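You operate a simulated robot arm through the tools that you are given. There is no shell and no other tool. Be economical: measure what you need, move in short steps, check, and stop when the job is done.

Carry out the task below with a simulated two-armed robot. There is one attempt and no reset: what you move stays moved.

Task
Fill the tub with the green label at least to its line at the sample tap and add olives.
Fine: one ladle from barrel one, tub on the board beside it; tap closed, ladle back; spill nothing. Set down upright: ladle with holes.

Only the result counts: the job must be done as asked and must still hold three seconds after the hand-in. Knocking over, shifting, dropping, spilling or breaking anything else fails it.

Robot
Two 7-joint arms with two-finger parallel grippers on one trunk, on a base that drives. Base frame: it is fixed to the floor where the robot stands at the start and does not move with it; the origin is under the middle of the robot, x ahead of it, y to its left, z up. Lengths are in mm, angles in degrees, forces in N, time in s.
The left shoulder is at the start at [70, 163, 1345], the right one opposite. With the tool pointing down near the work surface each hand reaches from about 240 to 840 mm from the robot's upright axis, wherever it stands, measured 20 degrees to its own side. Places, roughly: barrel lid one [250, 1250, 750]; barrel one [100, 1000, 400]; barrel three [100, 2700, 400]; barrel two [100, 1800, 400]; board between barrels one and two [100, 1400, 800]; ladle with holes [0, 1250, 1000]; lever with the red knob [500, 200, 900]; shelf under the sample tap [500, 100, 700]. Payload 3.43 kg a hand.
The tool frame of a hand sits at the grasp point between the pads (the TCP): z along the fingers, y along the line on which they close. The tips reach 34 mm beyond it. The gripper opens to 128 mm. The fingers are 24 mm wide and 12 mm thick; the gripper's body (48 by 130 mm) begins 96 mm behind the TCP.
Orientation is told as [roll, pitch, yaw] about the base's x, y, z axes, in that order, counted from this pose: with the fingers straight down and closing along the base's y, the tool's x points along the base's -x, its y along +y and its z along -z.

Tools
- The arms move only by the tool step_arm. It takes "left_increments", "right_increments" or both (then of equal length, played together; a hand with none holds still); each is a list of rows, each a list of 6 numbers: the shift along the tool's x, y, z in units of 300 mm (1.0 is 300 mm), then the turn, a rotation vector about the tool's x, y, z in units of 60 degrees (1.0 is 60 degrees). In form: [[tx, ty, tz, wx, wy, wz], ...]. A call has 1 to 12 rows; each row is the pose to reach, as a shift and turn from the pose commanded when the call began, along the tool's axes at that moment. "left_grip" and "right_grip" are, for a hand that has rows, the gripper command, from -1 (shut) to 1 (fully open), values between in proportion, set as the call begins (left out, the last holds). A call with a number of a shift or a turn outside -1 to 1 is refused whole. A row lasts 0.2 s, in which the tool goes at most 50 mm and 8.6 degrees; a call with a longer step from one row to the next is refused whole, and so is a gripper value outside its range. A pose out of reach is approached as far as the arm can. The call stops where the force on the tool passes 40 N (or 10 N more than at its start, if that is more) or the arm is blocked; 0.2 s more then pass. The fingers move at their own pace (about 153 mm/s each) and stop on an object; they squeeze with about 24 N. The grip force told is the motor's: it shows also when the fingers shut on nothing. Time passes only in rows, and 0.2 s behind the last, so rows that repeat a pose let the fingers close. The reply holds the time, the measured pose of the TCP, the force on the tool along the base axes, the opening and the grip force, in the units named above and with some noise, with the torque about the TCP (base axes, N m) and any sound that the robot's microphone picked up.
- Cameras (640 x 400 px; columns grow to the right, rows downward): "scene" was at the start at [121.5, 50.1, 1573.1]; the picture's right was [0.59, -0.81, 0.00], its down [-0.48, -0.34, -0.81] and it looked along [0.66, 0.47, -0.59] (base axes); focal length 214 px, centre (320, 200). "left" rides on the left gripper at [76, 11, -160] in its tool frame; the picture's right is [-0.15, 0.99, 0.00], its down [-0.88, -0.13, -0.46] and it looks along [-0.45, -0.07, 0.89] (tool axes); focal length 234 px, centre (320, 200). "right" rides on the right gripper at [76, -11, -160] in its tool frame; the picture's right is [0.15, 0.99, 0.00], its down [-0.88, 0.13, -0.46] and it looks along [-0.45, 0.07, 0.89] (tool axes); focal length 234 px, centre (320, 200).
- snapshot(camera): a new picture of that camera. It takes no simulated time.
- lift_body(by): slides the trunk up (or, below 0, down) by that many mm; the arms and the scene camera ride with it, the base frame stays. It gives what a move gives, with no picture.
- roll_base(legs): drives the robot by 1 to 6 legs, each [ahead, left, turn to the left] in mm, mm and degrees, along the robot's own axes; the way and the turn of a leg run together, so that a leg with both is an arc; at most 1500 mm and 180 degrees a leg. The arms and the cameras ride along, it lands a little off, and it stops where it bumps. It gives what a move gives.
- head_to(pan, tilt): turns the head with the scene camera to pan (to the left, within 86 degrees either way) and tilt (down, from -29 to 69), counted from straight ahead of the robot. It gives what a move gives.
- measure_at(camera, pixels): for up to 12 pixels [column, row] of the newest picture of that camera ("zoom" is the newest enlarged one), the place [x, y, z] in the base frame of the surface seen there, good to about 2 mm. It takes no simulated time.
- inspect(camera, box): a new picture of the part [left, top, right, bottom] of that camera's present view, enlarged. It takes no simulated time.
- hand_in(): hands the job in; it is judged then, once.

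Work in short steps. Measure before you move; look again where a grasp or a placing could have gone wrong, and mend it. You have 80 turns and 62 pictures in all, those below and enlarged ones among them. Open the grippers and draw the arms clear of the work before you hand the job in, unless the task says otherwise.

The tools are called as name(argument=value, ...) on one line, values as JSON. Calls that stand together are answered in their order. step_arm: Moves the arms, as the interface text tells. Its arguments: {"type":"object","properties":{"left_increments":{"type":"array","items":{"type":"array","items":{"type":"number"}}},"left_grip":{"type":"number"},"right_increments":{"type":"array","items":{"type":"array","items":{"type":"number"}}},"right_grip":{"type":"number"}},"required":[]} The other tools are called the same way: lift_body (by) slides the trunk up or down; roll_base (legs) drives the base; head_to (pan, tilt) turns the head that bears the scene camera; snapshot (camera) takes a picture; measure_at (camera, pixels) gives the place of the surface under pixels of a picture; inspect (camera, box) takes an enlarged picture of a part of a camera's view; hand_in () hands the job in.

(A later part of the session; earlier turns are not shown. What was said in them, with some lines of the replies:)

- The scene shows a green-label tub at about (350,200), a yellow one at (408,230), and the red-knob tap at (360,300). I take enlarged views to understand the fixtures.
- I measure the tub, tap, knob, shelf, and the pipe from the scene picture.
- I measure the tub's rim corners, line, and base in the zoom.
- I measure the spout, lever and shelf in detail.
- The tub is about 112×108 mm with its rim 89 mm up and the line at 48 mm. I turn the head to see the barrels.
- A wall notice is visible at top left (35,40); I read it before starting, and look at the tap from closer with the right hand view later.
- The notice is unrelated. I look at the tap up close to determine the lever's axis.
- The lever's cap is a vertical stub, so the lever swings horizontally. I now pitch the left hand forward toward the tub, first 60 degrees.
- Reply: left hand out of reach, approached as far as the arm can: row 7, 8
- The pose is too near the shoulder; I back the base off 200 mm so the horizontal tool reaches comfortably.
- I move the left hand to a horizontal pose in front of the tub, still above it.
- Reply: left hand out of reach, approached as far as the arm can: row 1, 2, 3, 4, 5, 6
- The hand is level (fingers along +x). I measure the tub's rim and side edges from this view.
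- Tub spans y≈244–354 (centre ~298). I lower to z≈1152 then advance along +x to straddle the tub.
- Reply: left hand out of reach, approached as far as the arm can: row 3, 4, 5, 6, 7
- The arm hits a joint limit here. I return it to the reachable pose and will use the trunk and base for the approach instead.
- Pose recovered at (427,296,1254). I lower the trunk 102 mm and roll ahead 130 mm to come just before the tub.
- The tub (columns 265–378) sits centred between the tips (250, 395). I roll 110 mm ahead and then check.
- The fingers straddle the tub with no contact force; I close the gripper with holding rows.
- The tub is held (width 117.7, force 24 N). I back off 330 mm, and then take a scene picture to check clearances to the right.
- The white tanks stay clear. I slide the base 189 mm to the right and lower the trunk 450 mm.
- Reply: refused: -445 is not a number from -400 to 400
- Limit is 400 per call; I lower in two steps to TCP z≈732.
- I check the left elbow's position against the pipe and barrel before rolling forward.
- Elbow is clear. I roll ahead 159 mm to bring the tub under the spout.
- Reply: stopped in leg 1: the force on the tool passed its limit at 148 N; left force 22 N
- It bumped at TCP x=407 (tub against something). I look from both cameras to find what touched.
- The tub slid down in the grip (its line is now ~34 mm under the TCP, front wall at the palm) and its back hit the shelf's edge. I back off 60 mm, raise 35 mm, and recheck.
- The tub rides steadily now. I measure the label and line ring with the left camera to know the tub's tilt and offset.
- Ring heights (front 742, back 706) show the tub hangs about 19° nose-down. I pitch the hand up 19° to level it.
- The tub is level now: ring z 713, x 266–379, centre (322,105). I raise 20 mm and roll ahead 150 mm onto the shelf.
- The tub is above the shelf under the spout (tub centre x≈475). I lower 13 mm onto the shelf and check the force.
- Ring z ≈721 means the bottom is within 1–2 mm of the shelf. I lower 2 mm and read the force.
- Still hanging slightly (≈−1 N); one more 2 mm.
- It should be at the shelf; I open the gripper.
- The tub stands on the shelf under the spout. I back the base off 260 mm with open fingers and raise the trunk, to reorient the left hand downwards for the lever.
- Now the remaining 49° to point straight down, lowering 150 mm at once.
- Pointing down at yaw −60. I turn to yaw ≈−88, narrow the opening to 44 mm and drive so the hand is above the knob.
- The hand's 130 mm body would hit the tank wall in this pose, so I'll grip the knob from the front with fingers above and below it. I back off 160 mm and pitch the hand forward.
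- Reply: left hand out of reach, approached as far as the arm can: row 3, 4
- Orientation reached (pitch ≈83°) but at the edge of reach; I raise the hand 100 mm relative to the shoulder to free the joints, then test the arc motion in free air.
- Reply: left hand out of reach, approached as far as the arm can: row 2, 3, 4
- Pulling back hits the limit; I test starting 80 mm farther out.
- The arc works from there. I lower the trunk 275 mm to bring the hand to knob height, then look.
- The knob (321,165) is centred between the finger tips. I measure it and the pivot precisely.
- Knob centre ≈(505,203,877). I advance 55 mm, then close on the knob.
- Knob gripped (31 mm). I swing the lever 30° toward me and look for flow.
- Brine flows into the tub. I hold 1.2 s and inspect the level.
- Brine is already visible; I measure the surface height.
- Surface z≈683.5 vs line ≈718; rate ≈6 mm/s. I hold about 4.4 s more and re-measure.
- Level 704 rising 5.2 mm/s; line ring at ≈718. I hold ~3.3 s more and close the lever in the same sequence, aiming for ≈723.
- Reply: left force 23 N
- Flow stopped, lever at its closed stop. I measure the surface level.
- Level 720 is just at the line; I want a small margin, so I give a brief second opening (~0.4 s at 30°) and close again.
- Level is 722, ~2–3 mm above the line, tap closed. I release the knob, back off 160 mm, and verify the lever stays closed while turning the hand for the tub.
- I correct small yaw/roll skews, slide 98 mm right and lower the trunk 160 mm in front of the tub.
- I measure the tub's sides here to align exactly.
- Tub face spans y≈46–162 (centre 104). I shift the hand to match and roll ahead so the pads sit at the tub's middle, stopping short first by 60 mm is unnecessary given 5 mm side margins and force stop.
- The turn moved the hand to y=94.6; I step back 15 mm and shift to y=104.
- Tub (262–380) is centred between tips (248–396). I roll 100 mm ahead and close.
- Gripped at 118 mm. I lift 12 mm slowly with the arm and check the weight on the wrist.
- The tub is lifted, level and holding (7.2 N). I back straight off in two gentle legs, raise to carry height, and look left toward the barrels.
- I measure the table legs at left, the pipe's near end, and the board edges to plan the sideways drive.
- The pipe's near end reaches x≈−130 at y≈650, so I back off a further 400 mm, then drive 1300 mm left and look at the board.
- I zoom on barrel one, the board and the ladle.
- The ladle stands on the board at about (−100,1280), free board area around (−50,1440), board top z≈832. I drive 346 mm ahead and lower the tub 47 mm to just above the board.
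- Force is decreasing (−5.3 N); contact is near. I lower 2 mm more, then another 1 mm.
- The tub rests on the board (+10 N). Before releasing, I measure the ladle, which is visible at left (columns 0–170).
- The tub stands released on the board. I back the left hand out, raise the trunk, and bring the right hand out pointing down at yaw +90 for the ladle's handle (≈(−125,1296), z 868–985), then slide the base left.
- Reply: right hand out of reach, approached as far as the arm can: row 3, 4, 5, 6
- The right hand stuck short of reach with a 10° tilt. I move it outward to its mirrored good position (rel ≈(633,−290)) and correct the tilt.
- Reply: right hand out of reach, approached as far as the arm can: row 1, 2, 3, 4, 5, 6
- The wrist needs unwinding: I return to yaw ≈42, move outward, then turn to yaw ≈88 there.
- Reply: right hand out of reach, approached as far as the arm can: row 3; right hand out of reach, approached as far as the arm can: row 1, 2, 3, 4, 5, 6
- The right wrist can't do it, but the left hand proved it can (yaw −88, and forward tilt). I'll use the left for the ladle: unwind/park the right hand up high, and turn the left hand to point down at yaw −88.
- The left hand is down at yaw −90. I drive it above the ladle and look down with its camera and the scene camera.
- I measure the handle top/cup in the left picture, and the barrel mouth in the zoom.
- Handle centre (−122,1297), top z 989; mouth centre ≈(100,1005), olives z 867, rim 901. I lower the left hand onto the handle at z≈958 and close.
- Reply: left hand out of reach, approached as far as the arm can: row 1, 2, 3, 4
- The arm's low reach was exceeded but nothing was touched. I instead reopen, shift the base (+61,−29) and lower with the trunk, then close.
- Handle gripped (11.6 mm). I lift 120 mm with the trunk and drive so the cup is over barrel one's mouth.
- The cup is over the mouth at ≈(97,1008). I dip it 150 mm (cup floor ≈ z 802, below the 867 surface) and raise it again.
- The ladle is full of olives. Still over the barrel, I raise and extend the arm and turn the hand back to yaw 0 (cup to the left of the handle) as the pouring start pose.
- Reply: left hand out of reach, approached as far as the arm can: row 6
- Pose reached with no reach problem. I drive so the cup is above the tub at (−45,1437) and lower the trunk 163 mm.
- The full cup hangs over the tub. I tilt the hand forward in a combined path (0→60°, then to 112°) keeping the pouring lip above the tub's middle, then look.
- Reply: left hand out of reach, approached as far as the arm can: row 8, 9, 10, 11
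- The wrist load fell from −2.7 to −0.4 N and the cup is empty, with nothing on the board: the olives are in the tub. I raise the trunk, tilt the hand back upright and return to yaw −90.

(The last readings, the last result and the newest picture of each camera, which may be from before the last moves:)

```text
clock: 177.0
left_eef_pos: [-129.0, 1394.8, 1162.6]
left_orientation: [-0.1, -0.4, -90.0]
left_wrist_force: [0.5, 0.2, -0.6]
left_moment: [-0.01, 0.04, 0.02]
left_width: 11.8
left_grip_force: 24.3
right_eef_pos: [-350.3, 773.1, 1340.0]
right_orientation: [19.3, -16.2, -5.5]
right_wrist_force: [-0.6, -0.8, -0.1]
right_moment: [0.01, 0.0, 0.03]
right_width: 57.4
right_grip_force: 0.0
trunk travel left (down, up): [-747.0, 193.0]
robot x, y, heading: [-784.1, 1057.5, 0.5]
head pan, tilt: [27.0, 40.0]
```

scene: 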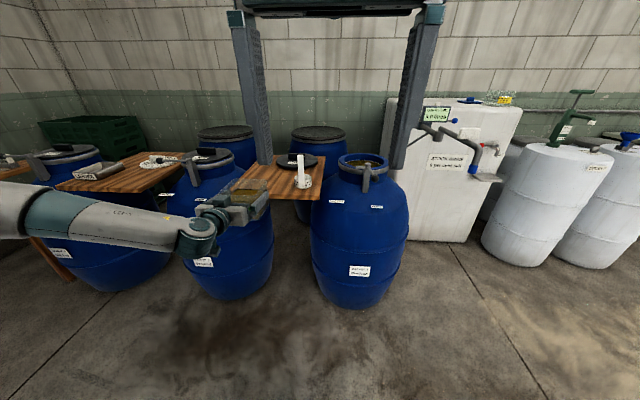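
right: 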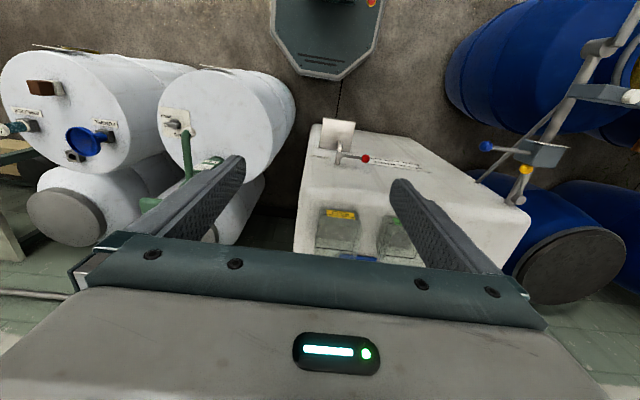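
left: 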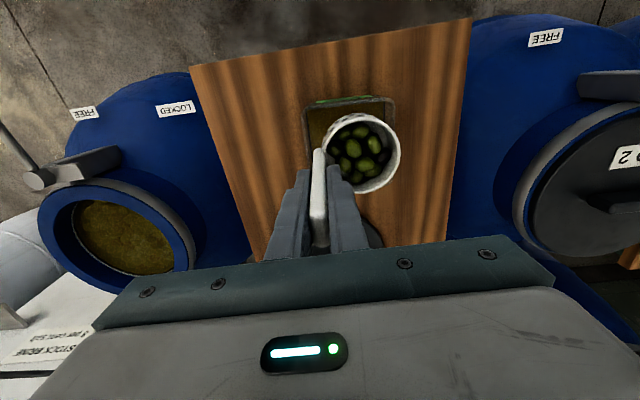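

Upright again at yaw −90. I drive back over the ladle's place and lower to about 8 mm above the board, then check with a picture.

roll_base(legs=[[6, -96, 0]])

lift_body(by=-194)

inspect(camera="scene", box=[260, 130, 400, 240])

measure_at(camera="zoom", pixels=[[330, 230], [330, 250], [330, 270], [330, 290], [350, 230], [350, 250], [350, 270], [310, 250]])

```text
clock: 178.1
left_eef_pos: [-122.4, 1304.2, 1163.3]
left_orientation: [0.0, -0.5, -89.8]
left_wrist_force: [0.0, 1.1, -1.2]
left_moment: [-0.02, 0.0, 0.0]
left_width: 11.7
left_grip_force: 23.7
right_eef_pos: [-344.4, 681.8, 1340.8]
right_orientation: [19.2, -16.2, -5.4]
right_wrist_force: [0.0, 0.5, -0.5]
right_moment: [0.0, 0.02, -0.02]
right_width: 57.5
right_grip_force: 0.1
trunk travel left (down, up): [-747.0, 193.0]
robot x, y, heading: [-775.7, 968.4, 0.3]
head pan, tilt: [27.0, 40.0]
```

```text
clock: 180.2
left_eef_pos: [-123.6, 1302.0, 969.7]
left_orientation: [-0.1, -0.4, -89.7]
left_wrist_force: [0.8, 0.0, -0.1]
left_moment: [-0.01, 0.0, -0.01]
left_width: 11.7
left_grip_force: 23.6
right_eef_pos: [-343.6, 679.3, 1146.5]
right_orientation: [19.3, -16.2, -5.5]
right_wrist_force: [-0.3, 0.8, -1.3]
right_moment: [-0.02, 0.03, 0.01]
right_width: 57.6
right_grip_force: 0.1
trunk travel left (down, up): [-553.0, 387.0]
robot x, y, heading: [-777.8, 967.1, 0.6]
head pan, tilt: [27.0, 40.0]
```

```text
3.64 times, centred on (330, 185) of scene
```

zoom: 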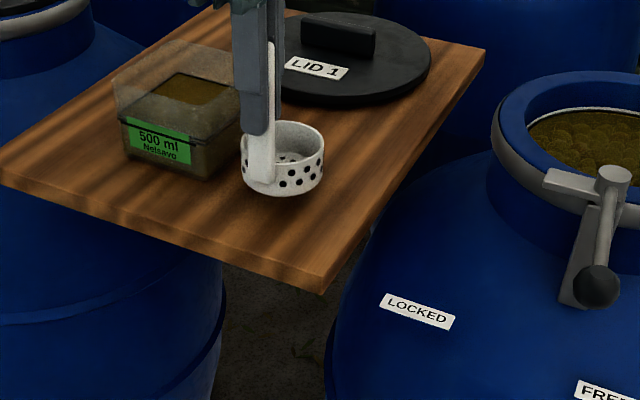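

```text
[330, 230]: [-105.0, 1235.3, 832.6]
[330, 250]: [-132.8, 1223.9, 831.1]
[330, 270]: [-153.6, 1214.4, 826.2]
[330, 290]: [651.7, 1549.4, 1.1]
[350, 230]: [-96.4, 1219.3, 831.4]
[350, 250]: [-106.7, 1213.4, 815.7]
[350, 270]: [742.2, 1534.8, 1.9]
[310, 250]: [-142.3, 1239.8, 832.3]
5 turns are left
```

Ladle hangs upright over its place, tub intact with label to the front. I lower 8 mm, then 2 mm, reading the force.

lift_body(by=-8)

lift_body(by=-2)

lift_body(by=-1)

```text
clock: 180.8
left_eef_pos: [-122.6, 1301.6, 961.8]
left_orientation: [-0.1, -0.4, -89.8]
left_wrist_force: [0.2, 0.3, -1.2]
left_moment: [0.01, 0.05, -0.02]
left_width: 11.7
left_grip_force: 23.1
right_eef_pos: [-344.7, 680.1, 1138.8]
right_orientation: [19.2, -16.1, -5.4]
right_wrist_force: [-0.4, 0.7, 0.4]
right_moment: [-0.01, -0.01, 0.0]
right_width: 57.6
right_grip_force: 0.0
trunk travel left (down, up): [-545.0, 395.0]
robot x, y, heading: [-776.7, 969.5, 0.1]
head pan, tilt: [27.0, 40.0]
```

```text
clock: 181.3
left_eef_pos: [-122.0, 1302.4, 959.3]
left_orientation: [-0.1, -0.4, -89.8]
left_wrist_force: [-0.3, 0.5, -0.6]
left_moment: [0.02, 0.02, -0.01]
left_width: 11.6
left_grip_force: 23.7
right_eef_pos: [-343.3, 680.4, 1136.6]
right_orientation: [19.3, -16.3, -5.5]
right_wrist_force: [-0.1, -0.2, -0.7]
right_moment: [0.0, 0.01, -0.03]
right_width: 57.6
right_grip_force: 0.0
trunk travel left (down, up): [-543.0, 397.0]
robot x, y, heading: [-775.1, 969.2, 0.2]
head pan, tilt: [27.0, 40.0]
```

```text
clock: 181.8
left_eef_pos: [-122.7, 1303.0, 958.1]
left_orientation: [-0.1, -0.4, -89.9]
left_wrist_force: [0.7, -0.3, -0.5]
left_moment: [-0.01, 0.02, -0.02]
left_width: 11.9
left_grip_force: 24.5
right_eef_pos: [-343.0, 680.2, 1134.9]
right_orientation: [19.3, -16.1, -5.5]
right_wrist_force: [0.9, 0.0, 0.2]
right_moment: [0.03, 0.03, 0.04]
right_width: 57.6
right_grip_force: 0.1
trunk travel left (down, up): [-542.0, 398.0]
robot x, y, heading: [-776.0, 967.2, 0.2]
head pan, tilt: [27.0, 40.0]
4 turns are left
```

No contact yet; I lower three more single millimetres and watch the force.

lift_body(by=-1)

lift_body(by=-1)

lift_body(by=-1)

```text
clock: 182.4
left_eef_pos: [-122.9, 1302.1, 957.5]
left_orientation: [-0.1, -0.5, -89.8]
left_wrist_force: [0.8, 1.1, -0.5]
left_moment: [0.02, 0.01, 0.0]
left_width: 11.8
left_grip_force: 24.4
right_eef_pos: [-343.2, 679.7, 1135.2]
right_orientation: [19.3, -16.2, -5.6]
right_wrist_force: [0.5, 0.1, 0.5]
right_moment: [-0.01, 0.0, 0.0]
right_width: 57.9
right_grip_force: 0.0
trunk travel left (down, up): [-541.0, 399.0]
robot x, y, heading: [-779.8, 967.2, 0.2]
head pan, tilt: [27.0, 40.0]
```

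```text
clock: 182.9
left_eef_pos: [-122.6, 1301.7, 955.9]
left_orientation: [-0.1, -0.4, -89.9]
left_wrist_force: [1.1, -0.3, -1.3]
left_moment: [0.02, -0.01, -0.02]
left_width: 11.9
left_grip_force: 24.0
right_eef_pos: [-343.7, 678.6, 1133.3]
right_orientation: [19.3, -16.3, -5.5]
right_wrist_force: [0.8, 0.1, 0.8]
right_moment: [0.02, 0.0, 0.02]
right_width: 57.6
right_grip_force: 0.2
trunk travel left (down, up): [-540.0, 400.0]
robot x, y, heading: [-771.9, 970.5, 0.2]
head pan, tilt: [27.0, 40.0]
```

```text
clock: 183.4
left_eef_pos: [-123.5, 1302.1, 955.0]
left_orientation: [0.0, -0.4, -89.8]
left_wrist_force: [-0.5, 0.2, -0.8]
left_moment: [-0.02, 0.02, 0.05]
left_width: 11.6
left_grip_force: 24.1
right_eef_pos: [-343.3, 680.7, 1133.4]
right_orientation: [19.4, -16.2, -5.5]
right_wrist_force: [0.8, 0.3, -0.2]
right_moment: [0.05, 0.0, 0.01]
right_width: 57.7
right_grip_force: 0.1
trunk travel left (down, up): [-539.0, 401.0]
robot x, y, heading: [-775.7, 968.8, 0.3]
head pan, tilt: [27.0, 40.0]
3 turns are left
```

Still hanging ~1 N: the ladle slid up a few mm in the grip during the dip. I lower 3+3 mm (the grip slips harmlessly on contact), open, raise clear, back off and look.

lift_body(by=-3)

lift_body(by=-3)

step_arm(left_increments=[[0, 0, 0, 0, 0, 0], [0, 0, 0, 0, 0, 0], [0, 0, 0, 0, 0, 0], [0, 0, 0, 0, 0, 0]], left_grip=0)

lift_body(by=220)

roll_base(legs=[[-200, 0, 0]])

inspect(camera="scene", box=[250, 90, 410, 210])

snapshot(camera="left")

```text
clock: 183.9
left_eef_pos: [-122.4, 1301.8, 952.3]
left_orientation: [-0.1, -0.3, -89.8]
left_wrist_force: [-1.0, 0.0, -1.1]
left_moment: [0.02, -0.06, 0.03]
left_width: 11.9
left_grip_force: 24.0
right_eef_pos: [-343.9, 680.8, 1129.7]
right_orientation: [19.2, -16.2, -5.6]
right_wrist_force: [0.0, -0.2, -1.1]
right_moment: [0.03, 0.0, 0.02]
right_width: 57.6
right_grip_force: 0.0
trunk travel left (down, up): [-536.0, 404.0]
robot x, y, heading: [-773.7, 972.2, 0.3]
head pan, tilt: [27.0, 40.0]
```

```text
clock: 184.4
left_eef_pos: [-122.0, 1302.3, 950.0]
left_orientation: [-0.1, -0.4, -89.8]
left_wrist_force: [-0.2, 0.3, -0.3]
left_moment: [-0.04, 0.01, 0.01]
left_width: 11.6
left_grip_force: 24.1
right_eef_pos: [-342.9, 679.2, 1125.9]
right_orientation: [19.3, -16.2, -5.5]
right_wrist_force: [0.2, -0.6, -0.3]
right_moment: [0.0, -0.02, -0.03]
right_width: 57.6
right_grip_force: 0.2
trunk travel left (down, up): [-533.0, 407.0]
robot x, y, heading: [-774.5, 972.5, 0.1]
head pan, tilt: [27.0, 40.0]
```

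```text
clock: 185.4
left_eef_pos: [-122.5, 1302.6, 949.0]
left_orientation: [-0.1, -0.4, -89.8]
left_wrist_force: [-0.4, 0.3, 0.6]
left_moment: [0.01, 0.02, -0.01]
left_width: 63.9
left_grip_force: 0.1
right_eef_pos: [-343.5, 681.4, 1125.6]
right_orientation: [19.3, -16.2, -5.5]
right_wrist_force: [0.6, 0.7, -0.4]
right_moment: [-0.05, -0.02, 0.0]
right_width: 57.4
right_grip_force: 0.0
trunk travel left (down, up): [-533.0, 407.0]
robot x, y, heading: [-777.4, 963.5, 0.4]
head pan, tilt: [27.0, 40.0]
```

```text
clock: 187.8
left_eef_pos: [-122.3, 1301.5, 1169.1]
left_orientation: [-0.1, -0.3, -89.8]
left_wrist_force: [0.4, -1.4, 0.2]
left_moment: [0.0, -0.02, 0.01]
left_width: 63.9
left_grip_force: 0.1
right_eef_pos: [-343.4, 679.7, 1346.5]
right_orientation: [19.2, -16.2, -5.5]
right_wrist_force: [-0.8, -0.3, 0.6]
right_moment: [0.01, 0.0, 0.0]
right_width: 57.6
right_grip_force: 0.1
trunk travel left (down, up): [-753.0, 187.0]
robot x, y, heading: [-778.2, 970.3, 0.1]
head pan, tilt: [27.0, 40.0]
```

```text
clock: 189.3
left_eef_pos: [-319.4, 1301.0, 1168.0]
left_orientation: [-0.1, -0.5, -89.8]
left_wrist_force: [0.7, -0.1, -0.7]
left_moment: [0.0, -0.02, -0.01]
left_width: 64.0
left_grip_force: 0.1
right_eef_pos: [-541.5, 679.5, 1346.7]
right_orientation: [19.3, -16.2, -5.5]
right_wrist_force: [-0.1, 0.0, 0.2]
right_moment: [-0.03, 0.01, 0.03]
right_width: 57.6
right_grip_force: 0.1
trunk travel left (down, up): [-753.0, 187.0]
robot x, y, heading: [-976.2, 966.1, 0.4]
head pan, tilt: [27.0, 40.0]
```

```text
3.33 times, centred on (330, 150) of scene
```

zoom: 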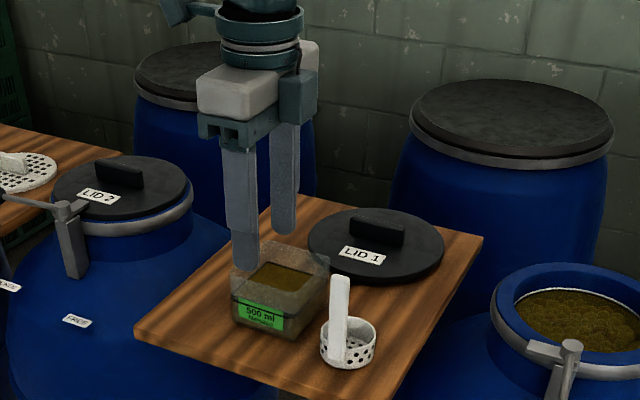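

```text
2 pictures are left
2 turns are left
```

left: 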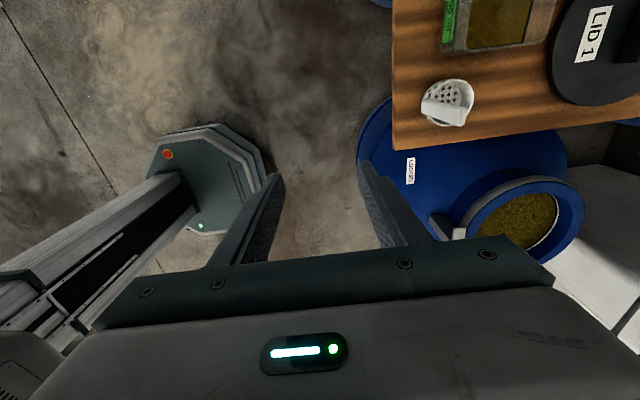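

The ladle stands upright on the board, the tub sits filled beside it, the tap is closed and the arms are clear with open grippers. I hand in.

hand_in()

```text
The job is handed in.
```

The job is handed in, and the result of the judging was not shown. The green-label tub is filled to about 2–3 mm above its line and holds one ladle of olives from barrel one. It stands on the board beside that barrel. The tap is closed, and the ladle is back upright in its place on the board.

I saw no spill in the last pictures. I did not see the olives in the tub itself: I know they went in because the wrist load dropped and the cup was empty after pouring. On the way to the tap the empty tub bumped the shelf edge at about 148 N. The tub looked intact afterwards, but I did not check the shelf.
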